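You operate a simulated robot arm through the tools that you are given. There is no shell and no other tool. Be economical: measure what you need, move in short steps, check, and stop when the job is done.

The job below is to be done with a simulated robot arm. You get a single attempt, and the scene is never put back.

## Task
Fetch the black strap watch and set it on top of the orange black-gripped pad.

The check looks at the end state, three seconds after you hand in, the way a careful person would. Anything else that was tipped, shoved, dropped, spilled or broken makes it a failure.

## Robot
A 7-joint arm with a two-finger parallel gripper, fixed in place. Base frame: the origin is at the foot of the arm, x ahead of it, y to its left, z up; the work surface is at about z = -0.003. Readings come in m, rad, newtons and seconds.
With the tool pointing down near the work surface it reaches from about 0.22 to 0.58 m from the base axis. Its first joint turns from -1.152 to 1.152 rad. Payload 2.5 kg.
Tool frame: the origin (TCP) lies between the finger pads and is the grasp point; the fingertips stand 0.023 m ahead of it; z points along the fingers, y is the line along which they close. The gripper opens to 0.094 m. The fingers are 0.038 m wide and 0.01 m thick; the gripper's body (0.054 by 0.096 m) begins 0.039 m behind the TCP.
Orientation is told as [roll, pitch, yaw] about the base's x, y, z axes, in that order, counted from this pose: with the fingers straight down and closing along the base's y, the tool's x points along the base's -x, its y along +y and its z along -z.

## Interface
- The arm moves only by the tool move_arm. Its argument "deltas" is a list of rows, each an object (a shift or turn left out is 0, a gripper value left out holds the last) with "dp": the shift along the tool's x, y, z in m, a list of three; "spin": the turn about the tool's z in rad; "fingers": the closure, from 0 (fully open) to 1 (shut). In form: [{"dp": [tx, ty, tz], "spin": spin, "fingers": fingers}, ...]. A call has 1 to 20 rows; each row is the pose to reach, as a shift and turn from the pose commanded when the call began, along the tool's axes at that moment. Each row takes 0.2 s and may step no farther than 0.05 m and 0.15 rad from the row before; otherwise, or with a gripper value out of range, the whole call is refused. A pose out of reach is approached as far as the arm can. The call stops where the force on the tool passes 40 N (or 10 N more than at its start, if that is more) or the arm is blocked; 0.2 s more then pass. The fingers move at their own pace (about 0.108 m/s each) and stop on an object; they squeeze with about 28 N. The grip force told is the motor's: it shows also when the fingers shut on nothing. Time passes only in rows, and 0.2 s behind the last, so rows that repeat a pose let the fingers close. The reply holds the time, the measured pose of the TCP, the force on the tool along the base axes, the opening and the grip force, in the units named above and with some noise.
- Cameras (640 x 400 px; columns grow to the right, rows downward): "scene" is fixed at [0.1064, -0.3964, 0.5562]; the picture's right is [0.92, -0.39, 0.00], its down [-0.17, -0.41, -0.89] and it looks along [0.35, 0.82, -0.45] (base axes); focal length 372 px, centre (320, 200). "wrist" rides on the gripper at [0.086, 0.016, -0.075] in the tool frame; the picture's right is [-0.18, 0.98, 0.00], its down [-0.58, -0.11, -0.81] and it looks along [-0.79, -0.15, 0.59] (tool axes); focal length 243 px, centre (320, 200). There is no depth. A picture from a camera that has moved, and an enlarged one, comes with that camera's place and axes in the base frame and with its lens.
- get_image(camera): a new picture of that camera. It takes no simulated time.
- close_up(camera, box): a new picture of the part [left, top, right, bottom] of that camera's present view, enlarged. It takes no simulated time.
- job_done(): hands the job in; it is judged then, once.

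Go step by step. Nothing tells you positions but the pictures and the camera data: compare them with the known pose of the tool, close in by small moves and look again before you grip or let go. The budget is 90 turns and 38 pictures, counting those below and the enlarged ones. Unless the task says otherwise, let go and move clear before handing in, and close with one line.

The tools are called after "Call:" by a JSON object that holds its "name" and its "arguments". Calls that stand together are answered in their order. move_arm: Moves the arm, as the interface text tells. Its arguments: {"type":"object","properties":{"deltas":{"type":"array"}},"required":["deltas"]} The other tools are called the same way: get_image (camera) takes a picture; close_up (camera, box) takes an enlarged picture of a part of a camera's view; job_done () hands the job in.

At the start:

```text
time_s: 0.0
tool_pos: [0.3939, 0.0392, 0.3331]
ee_rot: [-0.002, 0.0, 0.0]
contact_force: [-0.5, -0.5, 0.3]
opening: 0.0941
gripper_force: 0.0
```

scene: 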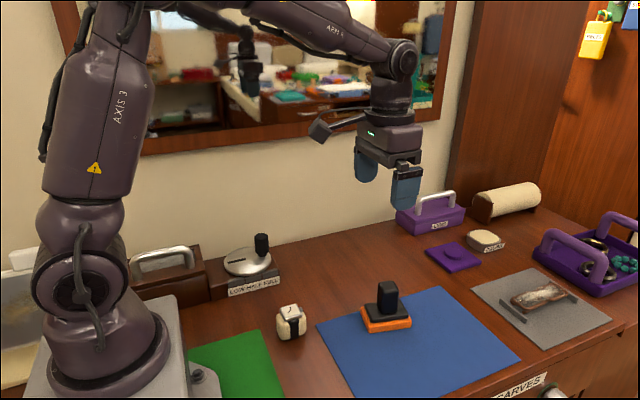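
wrist: 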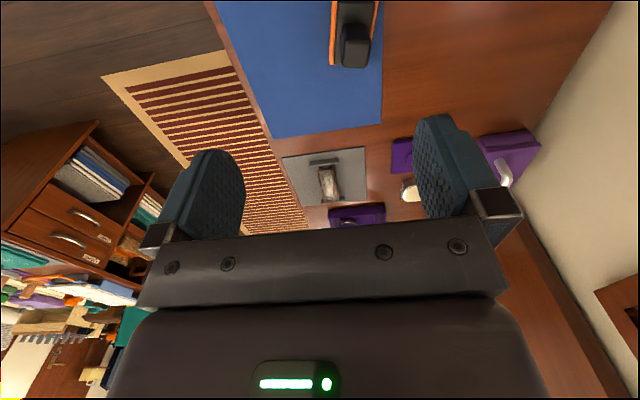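

I see a white block with a black strap near pixel (290,322), and an orange pad with a black grip on the blue mat. I'll enlarge these to identify them.

Call:
{"name": "close_up", "arguments": {"camera": "scene", "box": [220, 260, 440, 398]}}

Call:
{"name": "close_up", "arguments": {"camera": "scene", "box": [400, 170, 640, 350]}}

```text
2.90 times, centred on (330, 329) of scene
camera zoom: at [0.1064, -0.3964, 0.5562], right [0.92, -0.39, 0.0], down [-0.17, -0.41, -0.89], along [0.35, 0.82, -0.45], focal length 1080 px, centre (291, -174)
```

zoom: 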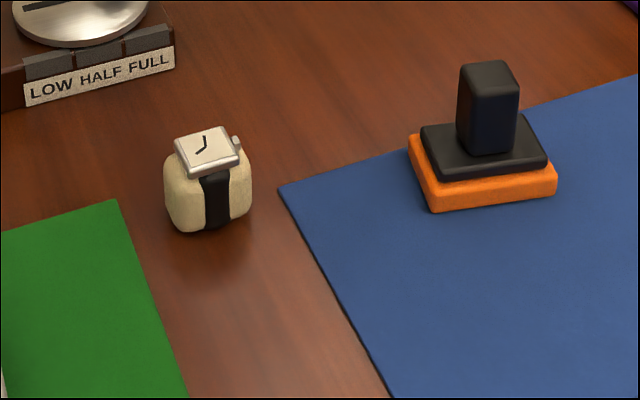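

```text
2.22 times, centred on (520, 260) of scene
camera zoom: at [0.1064, -0.3964, 0.5562], right [0.92, -0.39, 0.0], down [-0.17, -0.41, -0.89], along [0.35, 0.82, -0.45], focal length 828 px, centre (-124, 67)
```

zoom: 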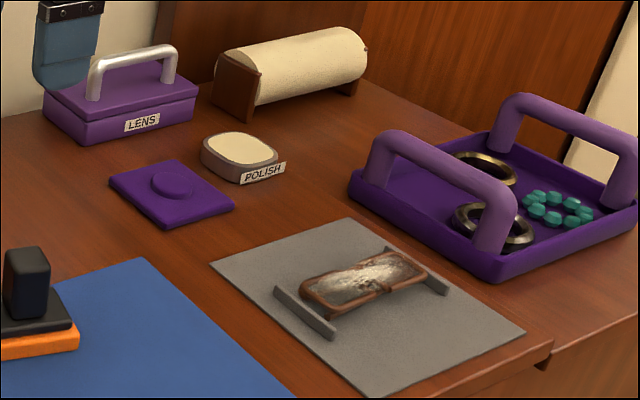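

The watch (with its cream cushion) sits at about (0.265, 0.125), roughly 5 cm tall. The pad is at about (0.45, 0.075) and has an upright grip post. I'll drop back to view the pad with the wrist camera and see where a watch could rest.

Call:
{"name": "move_arm", "arguments": {"deltas": [{"dp": [0.025, 0.012, 0.03]}, {"dp": [0.05, 0.024, 0.06]}, {"dp": [0.075, 0.035, 0.09]}, {"dp": [0.1, 0.047, 0.11]}, {"dp": [0.125, 0.058, 0.13]}, {"dp": [0.15, 0.07, 0.15]}, {"dp": [0.15, 0.07, 0.15]}]}}

Call:
{"name": "get_image", "arguments": {"camera": "wrist"}}

Call:
{"name": "close_up", "arguments": {"camera": "scene", "box": [340, 270, 430, 345]}}

```text
time_s: 1.6
tool_pos: [0.2451, 0.1114, 0.1827]
ee_rot: [0.0, 0.0, -0.001]
contact_force: [0.1, 0.6, 0.6]
opening: 0.0939
gripper_force: 0.0
```

```text
33 pictures are left
camera wrist: at [0.1584, 0.128, 0.2579], right [0.18, 0.98, 0.0], down [0.58, -0.11, 0.81], along [0.79, -0.15, -0.59], focal length 243 px, centre (320, 200)
```

wrist: 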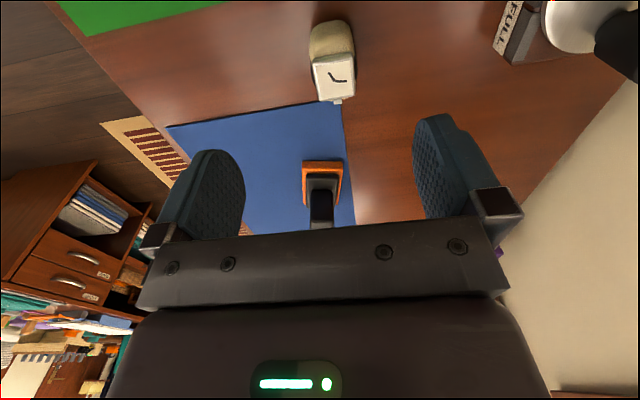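

```text
5.33 times, centred on (385, 308) of scene
camera zoom: at [0.1064, -0.3964, 0.5562], right [0.92, -0.39, 0.0], down [-0.17, -0.41, -0.89], along [0.35, 0.82, -0.45], focal length 1987 px, centre (-27, -373)
```

zoom: 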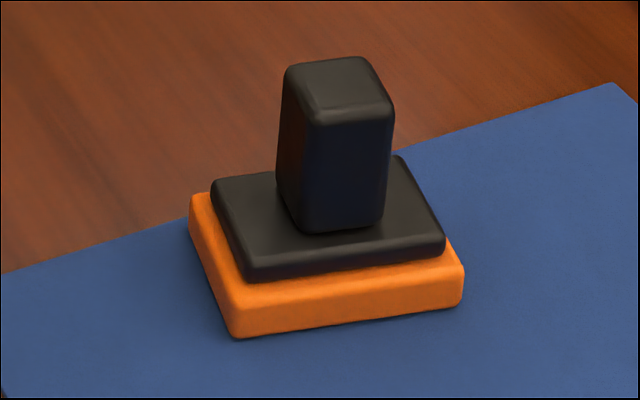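

The grip post is centred on the pad, so the free plate is too narrow; the stable resting place is the flat top of the post (about z 0.075). I'll look at the watch in detail for its yaw.

Call:
{"name": "close_up", "arguments": {"camera": "wrist", "box": [270, 0, 400, 240]}}

Call:
{"name": "close_up", "arguments": {"camera": "scene", "box": [260, 292, 325, 347]}}

```text
1.67 times, centred on (335, 120) of wrist
camera zoom: at [0.1584, 0.128, 0.2579], right [0.18, 0.98, 0.0], down [0.58, -0.11, 0.81], along [0.79, -0.15, -0.59], focal length 404 px, centre (295, 333)
```

zoom: 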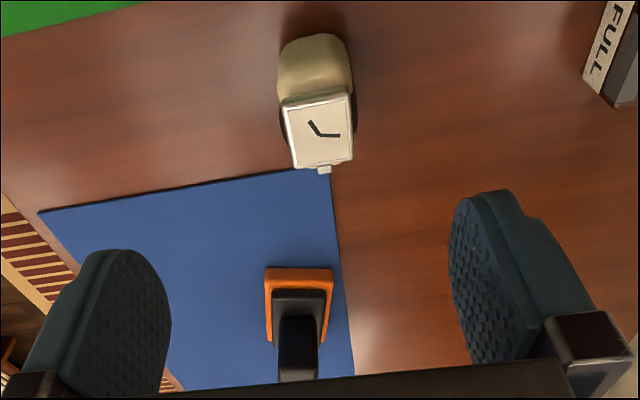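

```text
7.27 times, centred on (292, 320) of scene
camera zoom: at [0.1064, -0.3964, 0.5562], right [0.92, -0.39, 0.0], down [-0.17, -0.41, -0.89], along [0.35, 0.82, -0.45], focal length 2709 px, centre (520, -669)
```

zoom: 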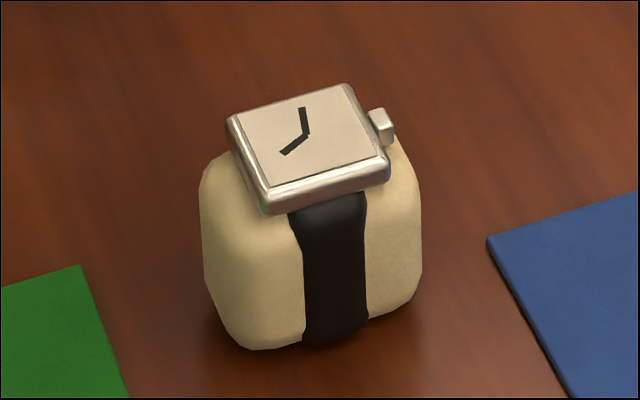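

The watch face centre triangulates to about (0.268, 0.1205, 0.046), yaw ≈ 0, with the cushion about 4 cm wide along y. Before gripping, I'll take a clear view of the post top to triangulate it.

Call:
{"name": "move_arm", "arguments": {"deltas": [{"dp": [-0.02, 0, -0.035]}, {"dp": [-0.04, 0, -0.07]}, {"dp": [-0.055, 0, -0.1]}, {"dp": [-0.055, 0, -0.1]}]}}

Call:
{"name": "close_up", "arguments": {"camera": "wrist", "box": [260, 90, 380, 190]}}

```text
time_s: 2.6
tool_pos: [0.2998, 0.1095, 0.2831]
ee_rot: [0.0, 0.001, 0.0]
contact_force: [-1.1, 0.5, -0.5]
opening: 0.094
gripper_force: 0.0
```

```text
4.00 times, centred on (320, 140) of wrist
camera zoom: at [0.2132, 0.1278, 0.3583], right [0.18, 0.98, 0.0], down [0.58, -0.11, 0.81], along [0.79, -0.15, -0.59], focal length 970 px, centre (320, 440)
```

zoom: 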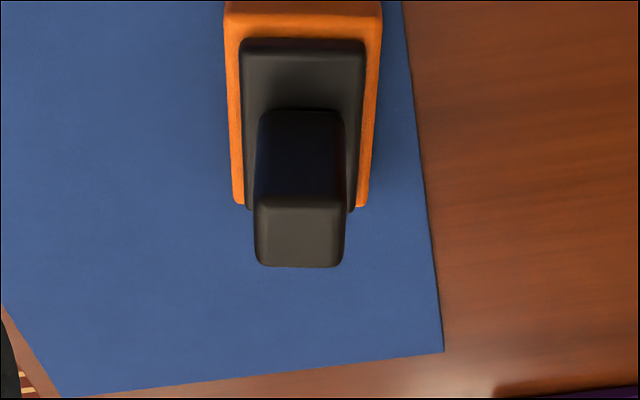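

The two views agree: post top centre ≈ (0.4527, 0.0747, 0.082), about 3.2 × 3.4 cm, flat enough for the 4 cm cushion. Now I'll go above the watch and check.

Call:
{"name": "move_arm", "arguments": {"deltas": [{"dp": [0.015, 0.005, 0.04]}, {"dp": [0.0328, 0.011, 0.08]}, {"dp": [0.0328, 0.011, 0.12]}, {"dp": [0.0328, 0.011, 0.16]}, {"dp": [0.0328, 0.011, 0.19]}, {"dp": [0.0328, 0.011, 0.19]}]}}

Call:
{"name": "get_image", "arguments": {"camera": "wrist"}}

Call:
{"name": "close_up", "arguments": {"camera": "scene", "box": [210, 210, 370, 350]}}

```text
time_s: 4.0
tool_pos: [0.2685, 0.1221, 0.0911]
ee_rot: [0.001, 0.0, 0.001]
contact_force: [0.5, 0.2, -0.3]
opening: 0.0936
gripper_force: 0.1
```

```text
28 pictures are left
camera wrist: at [0.1812, 0.1378, 0.1683], right [0.18, 0.98, 0.0], down [0.58, -0.11, 0.81], along [0.79, -0.15, -0.59], focal length 243 px, centre (320, 200)
```

wrist: 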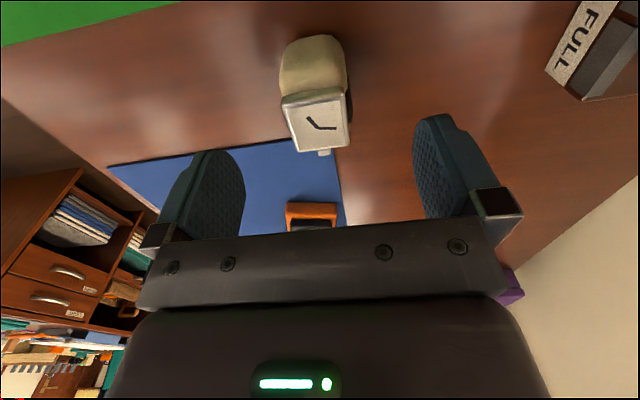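

```text
2.86 times, centred on (290, 280) of scene
camera zoom: at [0.1064, -0.3964, 0.5562], right [0.92, -0.39, 0.0], down [-0.17, -0.41, -0.89], along [0.35, 0.82, -0.45], focal length 1064 px, centre (406, -29)
```

zoom: 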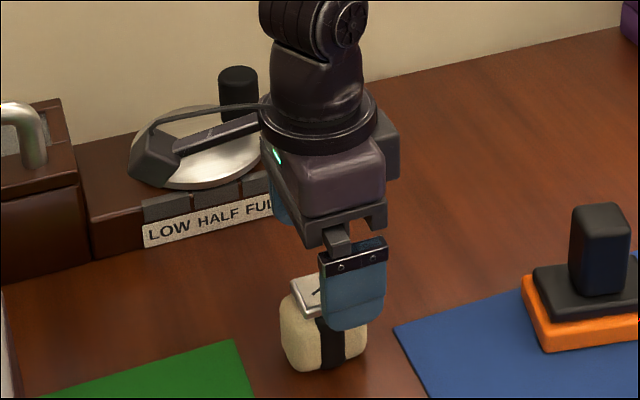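

The tool is centred over the watch within a millimetre or two. Descending to z ≈ 0.030 and closing.

Call:
{"name": "move_arm", "arguments": {"deltas": [{"dp": [0.001, -0.001, 0.02]}, {"dp": [0.001, -0.001, 0.04]}, {"dp": [0.001, -0.001, 0.06]}, {"dp": [0.001, -0.001, 0.06]}, {"dp": [0.001, -0.001, 0.06], "fingers": 0.45}, {"dp": [0.001, -0.001, 0.06], "fingers": 0.7}, {"dp": [0.001, -0.001, 0.06], "fingers": 0.7}, {"dp": [0.001, -0.001, 0.06], "fingers": 0.7}]}}

Call:
{"name": "close_up", "arguments": {"camera": "scene", "box": [210, 210, 370, 350]}}

```text
time_s: 5.8
tool_pos: [0.267, 0.1201, 0.0327]
ee_rot: [0.001, 0.0, 0.0]
contact_force: [0.6, -0.1, -0.4]
opening: 0.0377
gripper_force: 27.5
```

```text
2.86 times, centred on (290, 280) of scene
camera zoom: at [0.1064, -0.3964, 0.5562], right [0.92, -0.39, 0.0], down [-0.17, -0.41, -0.89], along [0.35, 0.82, -0.45], focal length 1064 px, centre (406, -29)
```

zoom: 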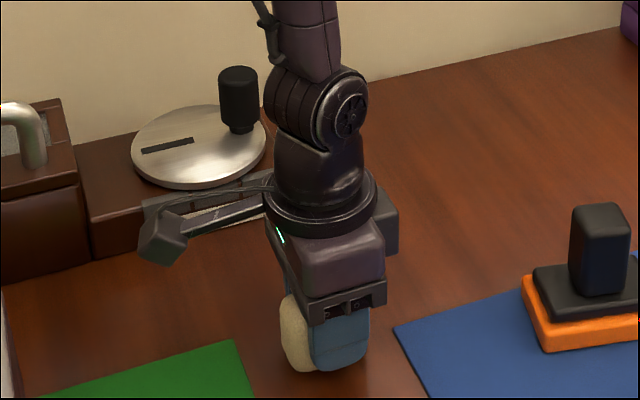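

Gripped at 0.038 m with firm force. Lifting straight up and checking the hold.

Call:
{"name": "move_arm", "arguments": {"deltas": [{"dp": [0, 0, -0.02], "fingers": 0.7}, {"dp": [0, 0, -0.05]}, {"dp": [0, 0, -0.08]}, {"dp": [0, 0, -0.11]}, {"dp": [0, 0, -0.14]}, {"dp": [0, 0, -0.14]}]}}

Call:
{"name": "get_image", "arguments": {"camera": "wrist"}}

Call:
{"name": "close_up", "arguments": {"camera": "scene", "box": [210, 190, 430, 350]}}

```text
time_s: 7.2
tool_pos: [0.267, 0.1186, 0.1739]
ee_rot: [0.0, 0.0, -0.001]
contact_force: [-0.3, 0.0, 0.2]
opening: 0.028
gripper_force: 0.0
```

```text
25 pictures are left
camera wrist: at [0.1795, 0.1359, 0.2494], right [0.18, 0.98, 0.0], down [0.58, -0.11, 0.81], along [0.79, -0.15, -0.59], focal length 243 px, centre (320, 200)
```

wrist: 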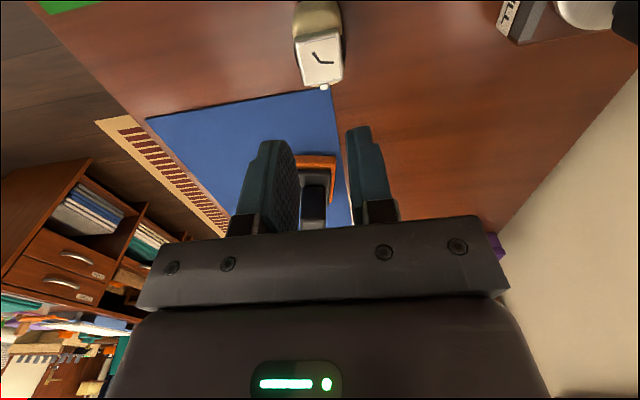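

```text
2.50 times, centred on (320, 270) of scene
camera zoom: at [0.1064, -0.3964, 0.5562], right [0.92, -0.39, 0.0], down [-0.17, -0.41, -0.89], along [0.35, 0.82, -0.45], focal length 931 px, centre (320, 25)
```

zoom: 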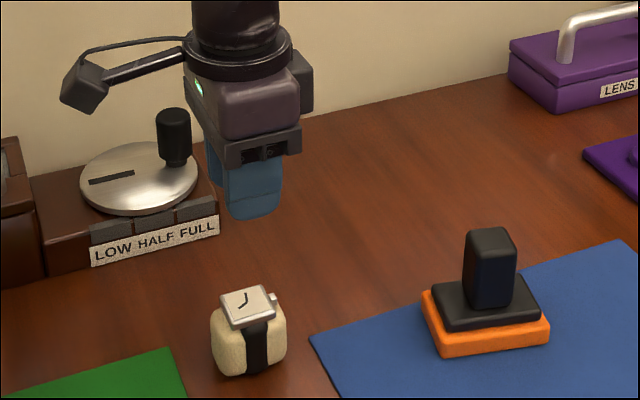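

The watch slipped out during the lift, but stayed upright in about the same place. I'll inspect it and its shape before retrying with a better grip.

Call:
{"name": "close_up", "arguments": {"camera": "scene", "box": [260, 292, 325, 347]}}

Call:
{"name": "close_up", "arguments": {"camera": "wrist", "box": [260, 0, 380, 100]}}

```text
7.27 times, centred on (292, 320) of scene
camera zoom: at [0.1064, -0.3964, 0.5562], right [0.92, -0.39, 0.0], down [-0.17, -0.41, -0.89], along [0.35, 0.82, -0.45], focal length 2709 px, centre (520, -669)
```

zoom: 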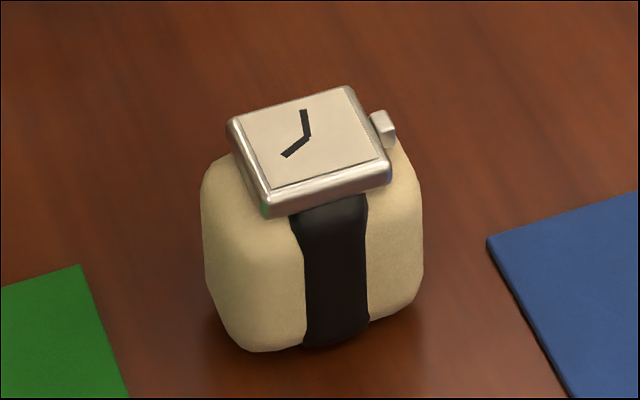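

```text
4.00 times, centred on (320, 50) of wrist
camera zoom: at [0.1795, 0.1359, 0.2494], right [0.18, 0.98, 0.0], down [0.58, -0.11, 0.81], along [0.79, -0.15, -0.59], focal length 970 px, centre (320, 800)
```

zoom: 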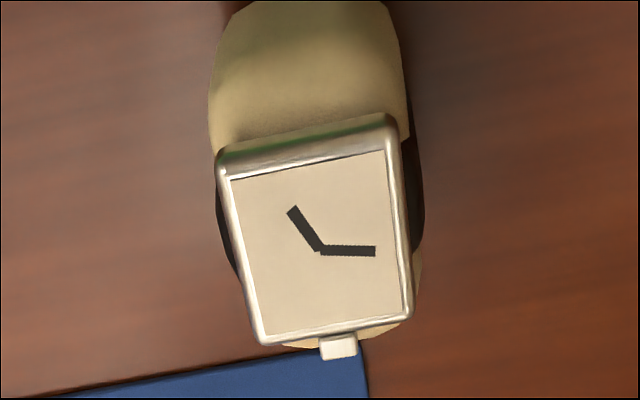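

The watch is still upright at (0.268, 0.119). The bulging strap gave a poor grip, so I'll turn the gripper 90° to hold the broad cream faces instead, lower and with full closure.

Call:
{"name": "move_arm", "arguments": {"deltas": [{"spin": -0.143, "fingers": 0}, {"spin": -0.286}, {"spin": -0.429}, {"spin": -0.572}, {"spin": -0.715}, {"spin": -0.858}, {"spin": -1.001}, {"spin": -1.144}, {"spin": -1.287}, {"spin": -1.43}, {"spin": -1.571}, {"spin": -1.571}]}}

Call:
{"name": "get_image", "arguments": {"camera": "wrist"}}

```text
time_s: 9.8
tool_pos: [0.2652, 0.1196, 0.1739]
ee_rot: [0.0, 0.0, 1.573]
contact_force: [-0.2, 0.4, 0.5]
opening: 0.0938
gripper_force: 0.1
```

```text
21 pictures are left
camera wrist: at [0.2499, 0.0338, 0.2487], right [-0.98, 0.18, 0.0], down [0.11, 0.58, 0.81], along [0.15, 0.79, -0.59], focal length 243 px, centre (320, 200)
```

wrist: 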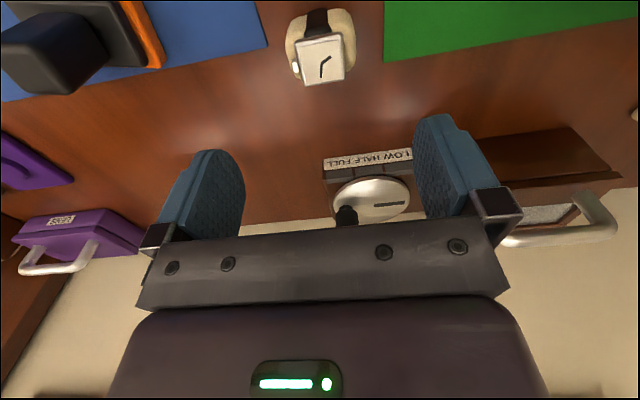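

The gripper now closes along x and is aligned over the watch. I'll descend lower than before and close fully, without lifting yet.

Call:
{"name": "move_arm", "arguments": {"deltas": [{"dp": [-0.001, -0.002, 0.04]}, {"dp": [-0.001, -0.002, 0.08]}, {"dp": [-0.001, -0.002, 0.11]}, {"dp": [-0.001, -0.002, 0.13]}, {"dp": [-0.001, -0.002, 0.147]}, {"dp": [-0.001, -0.002, 0.147]}, {"dp": [-0.001, -0.002, 0.147], "fingers": 0.4}, {"dp": [-0.001, -0.002, 0.147], "fingers": 1}, {"dp": [-0.001, -0.002, 0.147], "fingers": 1}, {"dp": [-0.001, -0.002, 0.147], "fingers": 1}]}}

Call:
{"name": "close_up", "arguments": {"camera": "scene", "box": [230, 250, 350, 350]}}

```text
time_s: 12.0
tool_pos: [0.2695, 0.1222, 0.0258]
ee_rot: [-0.001, 0.001, 1.571]
contact_force: [0.6, -0.2, 0.1]
opening: 0.0557
gripper_force: 27.8
```

```text
4.00 times, centred on (290, 300) of scene
camera zoom: at [0.1064, -0.3964, 0.5562], right [0.92, -0.39, 0.0], down [-0.17, -0.41, -0.89], along [0.35, 0.82, -0.45], focal length 1490 px, centre (440, -200)
```

zoom: 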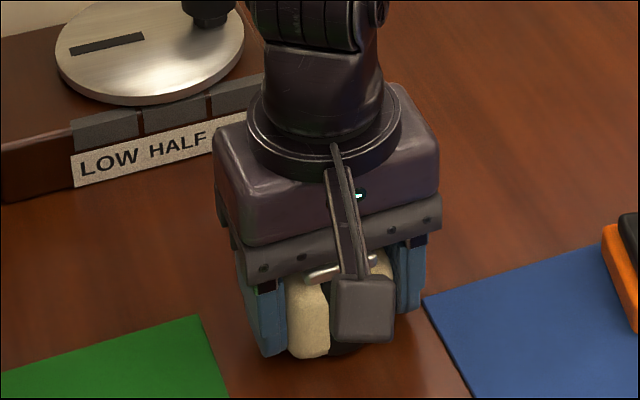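

Firm grip at 0.056 m on the cushion's wide faces. Lifting slowly by 3 cm and checking.

Call:
{"name": "move_arm", "arguments": {"deltas": [{"dp": [0, 0, -0.002], "fingers": 1}, {"dp": [0, 0, -0.005]}, {"dp": [0, 0, -0.009]}, {"dp": [0, 0, -0.014]}, {"dp": [0, 0, -0.019]}, {"dp": [0, 0, -0.024]}, {"dp": [0, 0, -0.028]}, {"dp": [0, 0, -0.03]}, {"dp": [0, 0, -0.03]}]}}

Call:
{"name": "close_up", "arguments": {"camera": "scene", "box": [230, 250, 350, 350]}}

```text
time_s: 14.0
tool_pos: [0.268, 0.1213, 0.0558]
ee_rot: [0.001, 0.002, 1.571]
contact_force: [-0.3, 0.0, -0.7]
opening: 0.0557
gripper_force: 28.0
```

```text
4.00 times, centred on (290, 300) of scene
camera zoom: at [0.1064, -0.3964, 0.5562], right [0.92, -0.39, 0.0], down [-0.17, -0.41, -0.89], along [0.35, 0.82, -0.45], focal length 1490 px, centre (440, -200)
```

zoom: 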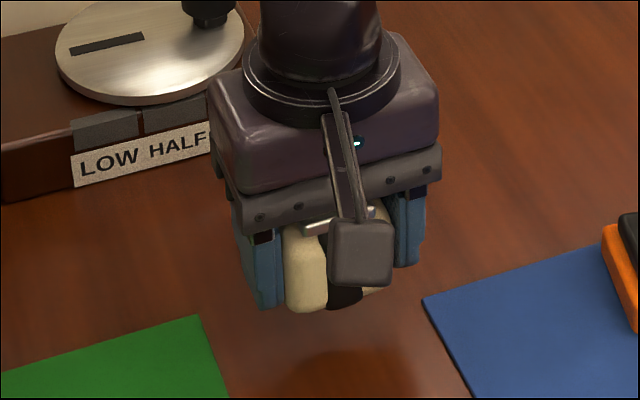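

The watch is now held securely. Lifting to z ≈ 0.165 and carrying it over the post.

Call:
{"name": "move_arm", "arguments": {"deltas": [{"dp": [0, 0, -0.01], "fingers": 1}, {"dp": [0, 0, -0.03]}, {"dp": [0, 0, -0.055]}, {"dp": [0, 0, -0.08]}, {"dp": [0, 0, -0.1]}, {"dp": [0, 0, -0.11]}, {"dp": [0.0025, -0.01, -0.11]}, {"dp": [0.0075, -0.03, -0.11]}, {"dp": [0.0125, -0.05, -0.11]}, {"dp": [0.0185, -0.075, -0.11]}, {"dp": [0.0247, -0.1, -0.11]}, {"dp": [0.031, -0.125, -0.11]}, {"dp": [0.037, -0.15, -0.11]}, {"dp": [0.0425, -0.172, -0.11]}, {"dp": [0.045, -0.182, -0.11]}, {"dp": [0.0456, -0.1847, -0.11]}, {"dp": [0.0456, -0.1847, -0.11]}]}}

Call:
{"name": "close_up", "arguments": {"camera": "scene", "box": [310, 200, 470, 350]}}

Call:
{"name": "get_image", "arguments": {"camera": "wrist"}}

```text
time_s: 17.6
tool_pos: [0.452, 0.0735, 0.1647]
ee_rot: [-0.001, 0.0, 1.572]
contact_force: [0.4, -0.5, -1.0]
opening: 0.0556
gripper_force: 27.7
```

```text
2.67 times, centred on (390, 275) of scene
camera zoom: at [0.1064, -0.3964, 0.5562], right [0.92, -0.39, 0.0], down [-0.17, -0.41, -0.89], along [0.35, 0.82, -0.45], focal length 993 px, centre (133, 0)
```

zoom: 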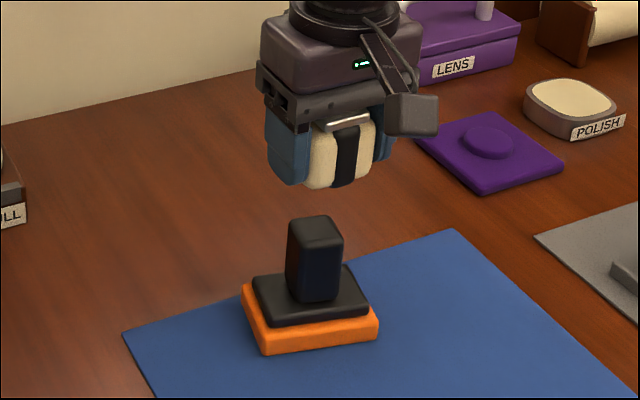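

```text
17 pictures are left
camera wrist: at [0.4367, -0.0111, 0.2414], right [-0.98, 0.18, 0.0], down [0.11, 0.58, 0.81], along [0.15, 0.79, -0.59], focal length 243 px, centre (320, 200)
```

wrist: 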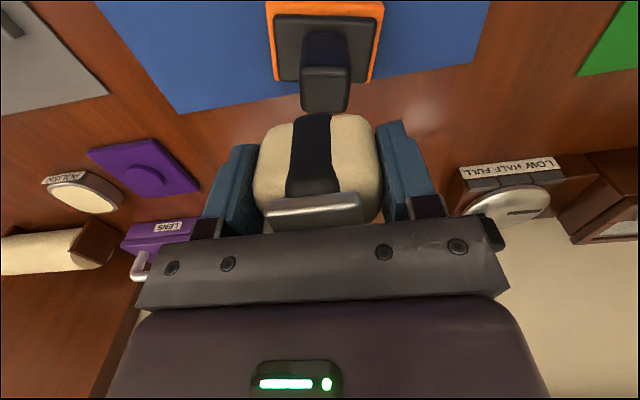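

Alignment looks good: post centre ≈ (0.4515, 0.076). I'll shift 2.5 mm in y and descend to just above contact.

Call:
{"name": "move_arm", "arguments": {"deltas": [{"dp": [-0.0025, 0, 0.015], "fingers": 1}, {"dp": [-0.0025, 0, 0.03]}, {"dp": [-0.0025, 0, 0.04]}, {"dp": [-0.0025, 0, 0.045]}, {"dp": [-0.0025, 0, 0.045]}]}}

Call:
{"name": "close_up", "arguments": {"camera": "scene", "box": [330, 230, 440, 340]}}

Call:
{"name": "close_up", "arguments": {"camera": "wrist", "box": [220, 0, 420, 230]}}

```text
time_s: 18.8
tool_pos: [0.4542, 0.0772, 0.1213]
ee_rot: [0.0, 0.0, 1.57]
contact_force: [-1.1, 0.3, -0.8]
opening: 0.0557
gripper_force: 27.9
```

```text
3.64 times, centred on (385, 285) of scene
camera zoom: at [0.1064, -0.3964, 0.5562], right [0.92, -0.39, 0.0], down [-0.17, -0.41, -0.89], along [0.35, 0.82, -0.45], focal length 1354 px, centre (84, -109)
```

zoom: 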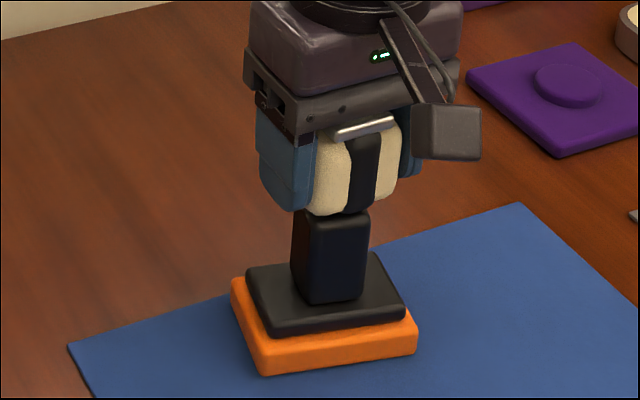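

```text
1.74 times, centred on (320, 115) of wrist
camera zoom: at [0.437, -0.008, 0.1967], right [-0.98, 0.18, 0.0], down [0.11, 0.58, 0.81], along [0.15, 0.79, -0.59], focal length 422 px, centre (320, 348)
```

zoom: 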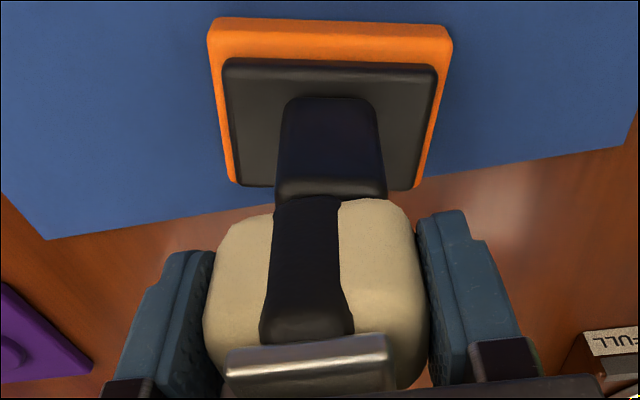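

The watch hangs just above the post and well centred. I'll nudge x by −1.5 mm and lower in small steps until contact.

Call:
{"name": "move_arm", "arguments": {"deltas": [{"dp": [0, 0.0015, 0.002], "fingers": 1}, {"dp": [0, 0.0015, 0.004]}, {"dp": [0, 0.0015, 0.006]}, {"dp": [0, 0.0015, 0.007]}, {"dp": [0, 0.0015, 0.007]}]}}

Call:
{"name": "close_up", "arguments": {"camera": "scene", "box": [350, 250, 420, 320]}}

```text
time_s: 20.0
tool_pos: [0.4542, 0.0783, 0.1162]
ee_rot: [-0.007, 0.001, 1.571]
contact_force: [-4.1, -0.7, 32.8]
opening: 0.0558
gripper_force: 28.1
```

```text
5.71 times, centred on (385, 285) of scene
camera zoom: at [0.1062, -0.3965, 0.5562], right [0.92, -0.39, 0.0], down [-0.17, -0.41, -0.89], along [0.35, 0.82, -0.45], focal length 2128 px, centre (-51, -286)
```

zoom: 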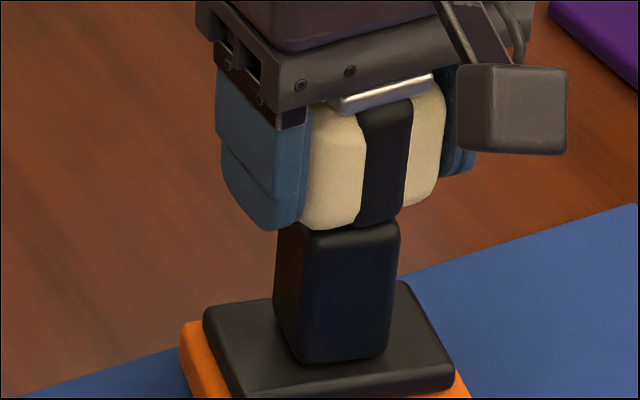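

Contact made at TCP z ≈ 0.116. The watch looks 2 mm off toward +x/−y, so I'll lift slightly, shift it, and set down more gently.

Call:
{"name": "move_arm", "arguments": {"deltas": [{"dp": [0, 0, -0.004], "fingers": 1}, {"dp": [0, 0, -0.008]}, {"dp": [-0.002, 0.002, -0.008]}, {"dp": [-0.002, 0.002, -0.005]}, {"dp": [-0.002, 0.002, -0.003]}, {"dp": [-0.002, 0.002, -0.002]}, {"dp": [-0.002, 0.002, -0.002]}]}}

Call:
{"name": "close_up", "arguments": {"camera": "wrist", "box": [220, 0, 420, 230]}}

Call:
{"name": "close_up", "arguments": {"camera": "scene", "box": [340, 250, 430, 340]}}

```text
time_s: 21.6
tool_pos: [0.4489, 0.0807, 0.1151]
ee_rot: [0.001, 0.001, 1.571]
contact_force: [-1.2, 0.3, 2.2]
opening: 0.0556
gripper_force: 27.6
```

```text
1.74 times, centred on (320, 115) of wrist
camera zoom: at [0.4331, -0.0057, 0.1918], right [-0.98, 0.18, 0.0], down [0.11, 0.58, 0.81], along [0.15, 0.79, -0.59], focal length 422 px, centre (320, 348)
```

zoom: 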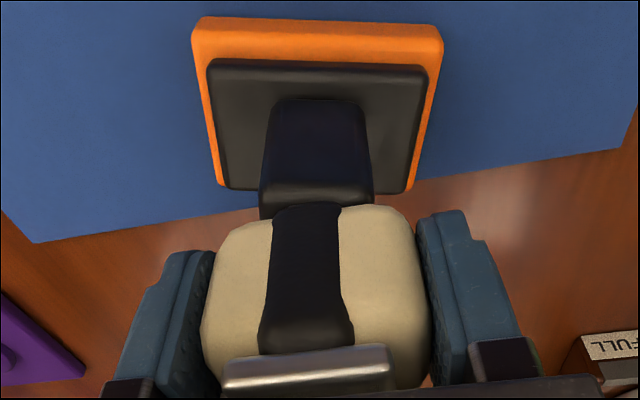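

```text
4.44 times, centred on (385, 295) of scene
camera zoom: at [0.1064, -0.3964, 0.5562], right [0.92, -0.39, 0.0], down [-0.17, -0.41, -0.89], along [0.35, 0.82, -0.45], focal length 1656 px, centre (31, -222)
```

zoom: 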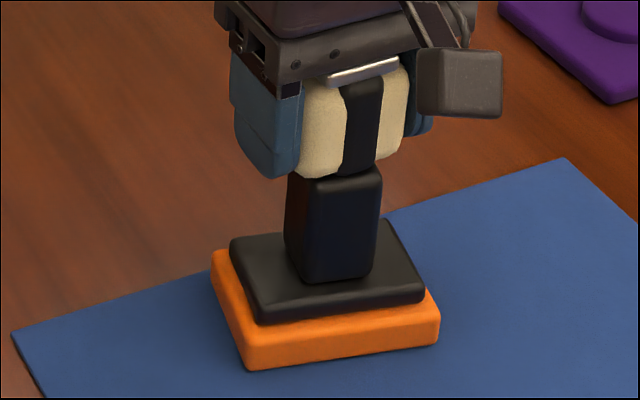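

The watch is centred on the post in both views with light contact. I'll lower 1 mm and release gradually.

Call:
{"name": "move_arm", "arguments": {"deltas": [{"dp": [0, 0, 0.0007], "fingers": 1}, {"dp": [0, 0, 0.001]}, {"dp": [0, 0, 0.001], "fingers": 0.39}, {"dp": [0, 0, 0.001], "fingers": 0.37}, {"dp": [0, 0, 0.001], "fingers": 0.34}, {"dp": [0, 0, 0.001], "fingers": 0.31}, {"dp": [0, 0, 0.001], "fingers": 0.31}]}}

Call:
{"name": "close_up", "arguments": {"camera": "wrist", "box": [220, 0, 420, 230]}}

Call:
{"name": "close_up", "arguments": {"camera": "scene", "box": [340, 250, 430, 340]}}

```text
time_s: 23.2
tool_pos: [0.4491, 0.0793, 0.1149]
ee_rot: [0.001, 0.0, 1.571]
contact_force: [0.5, 0.7, -0.4]
opening: 0.0649
gripper_force: 0.1
```

```text
1.74 times, centred on (320, 115) of wrist
camera zoom: at [0.4333, -0.0062, 0.1906], right [-0.98, 0.18, 0.0], down [0.11, 0.58, 0.81], along [0.15, 0.79, -0.59], focal length 422 px, centre (320, 348)
```

zoom: 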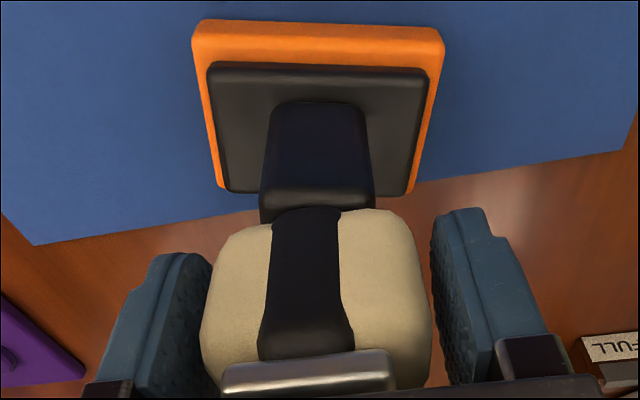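

```text
4.44 times, centred on (385, 295) of scene
camera zoom: at [0.1064, -0.3964, 0.5562], right [0.92, -0.39, 0.0], down [-0.17, -0.41, -0.89], along [0.35, 0.82, -0.45], focal length 1656 px, centre (31, -222)
```

zoom: 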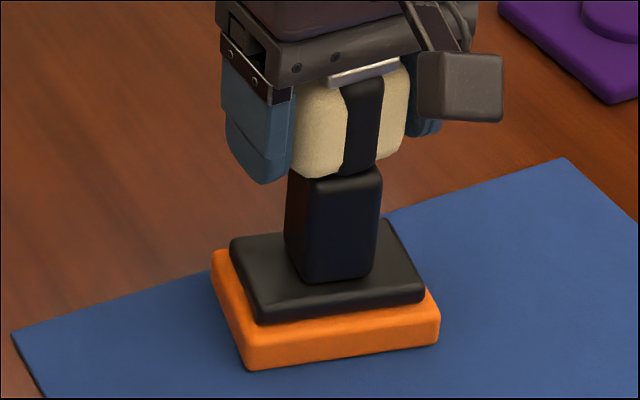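

The watch stands still on the post with the fingers loose. I'll open fully and rise straight up, slowly at first.

Call:
{"name": "move_arm", "arguments": {"deltas": [{"fingers": 0.15}, {"fingers": 0.0}, {"fingers": 0.0}, {"dp": [0, 0, -0.01]}, {"dp": [0, 0, -0.025]}, {"dp": [0, 0, -0.045]}, {"dp": [0, 0, -0.075]}, {"dp": [0, 0, -0.11]}, {"dp": [0, 0, -0.14]}, {"dp": [0, 0, -0.14]}, {"dp": [0, 0, -0.14]}, {"dp": [0, 0, -0.14]}]}}

Call:
{"name": "get_image", "arguments": {"camera": "scene"}}

Call:
{"name": "close_up", "arguments": {"camera": "scene", "box": [340, 250, 430, 340]}}

```text
time_s: 25.8
tool_pos: [0.449, 0.0788, 0.2546]
ee_rot: [0.0, -0.001, 1.57]
contact_force: [-0.4, 0.3, 0.4]
opening: 0.0939
gripper_force: 0.1
```

```text
9 pictures are left
```

scene: 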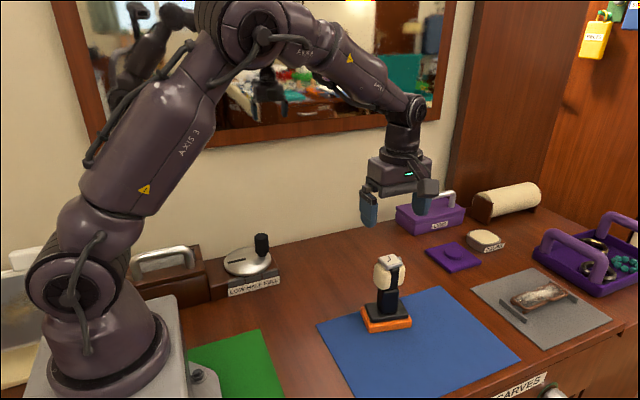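

```text
4.44 times, centred on (385, 295) of scene
camera zoom: at [0.1064, -0.3964, 0.5562], right [0.92, -0.39, 0.0], down [-0.17, -0.41, -0.89], along [0.35, 0.82, -0.45], focal length 1656 px, centre (31, -222)
```

zoom: 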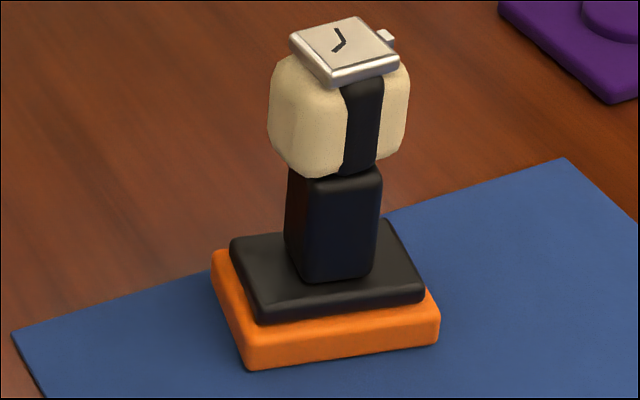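

The watch stands upright and stable on top of the pad's grip. The pad hasn't moved and the arm is clear, so I'm handing in.

Call:
{"name": "job_done", "arguments": {}}

```text
The job is handed in.
```

The black strap watch is standing upright on top of the orange pad, resting on the flat top of its black grip. It slipped out of the gripper on the first lift but stayed upright, and a second grip held. Nothing else looked disturbed.
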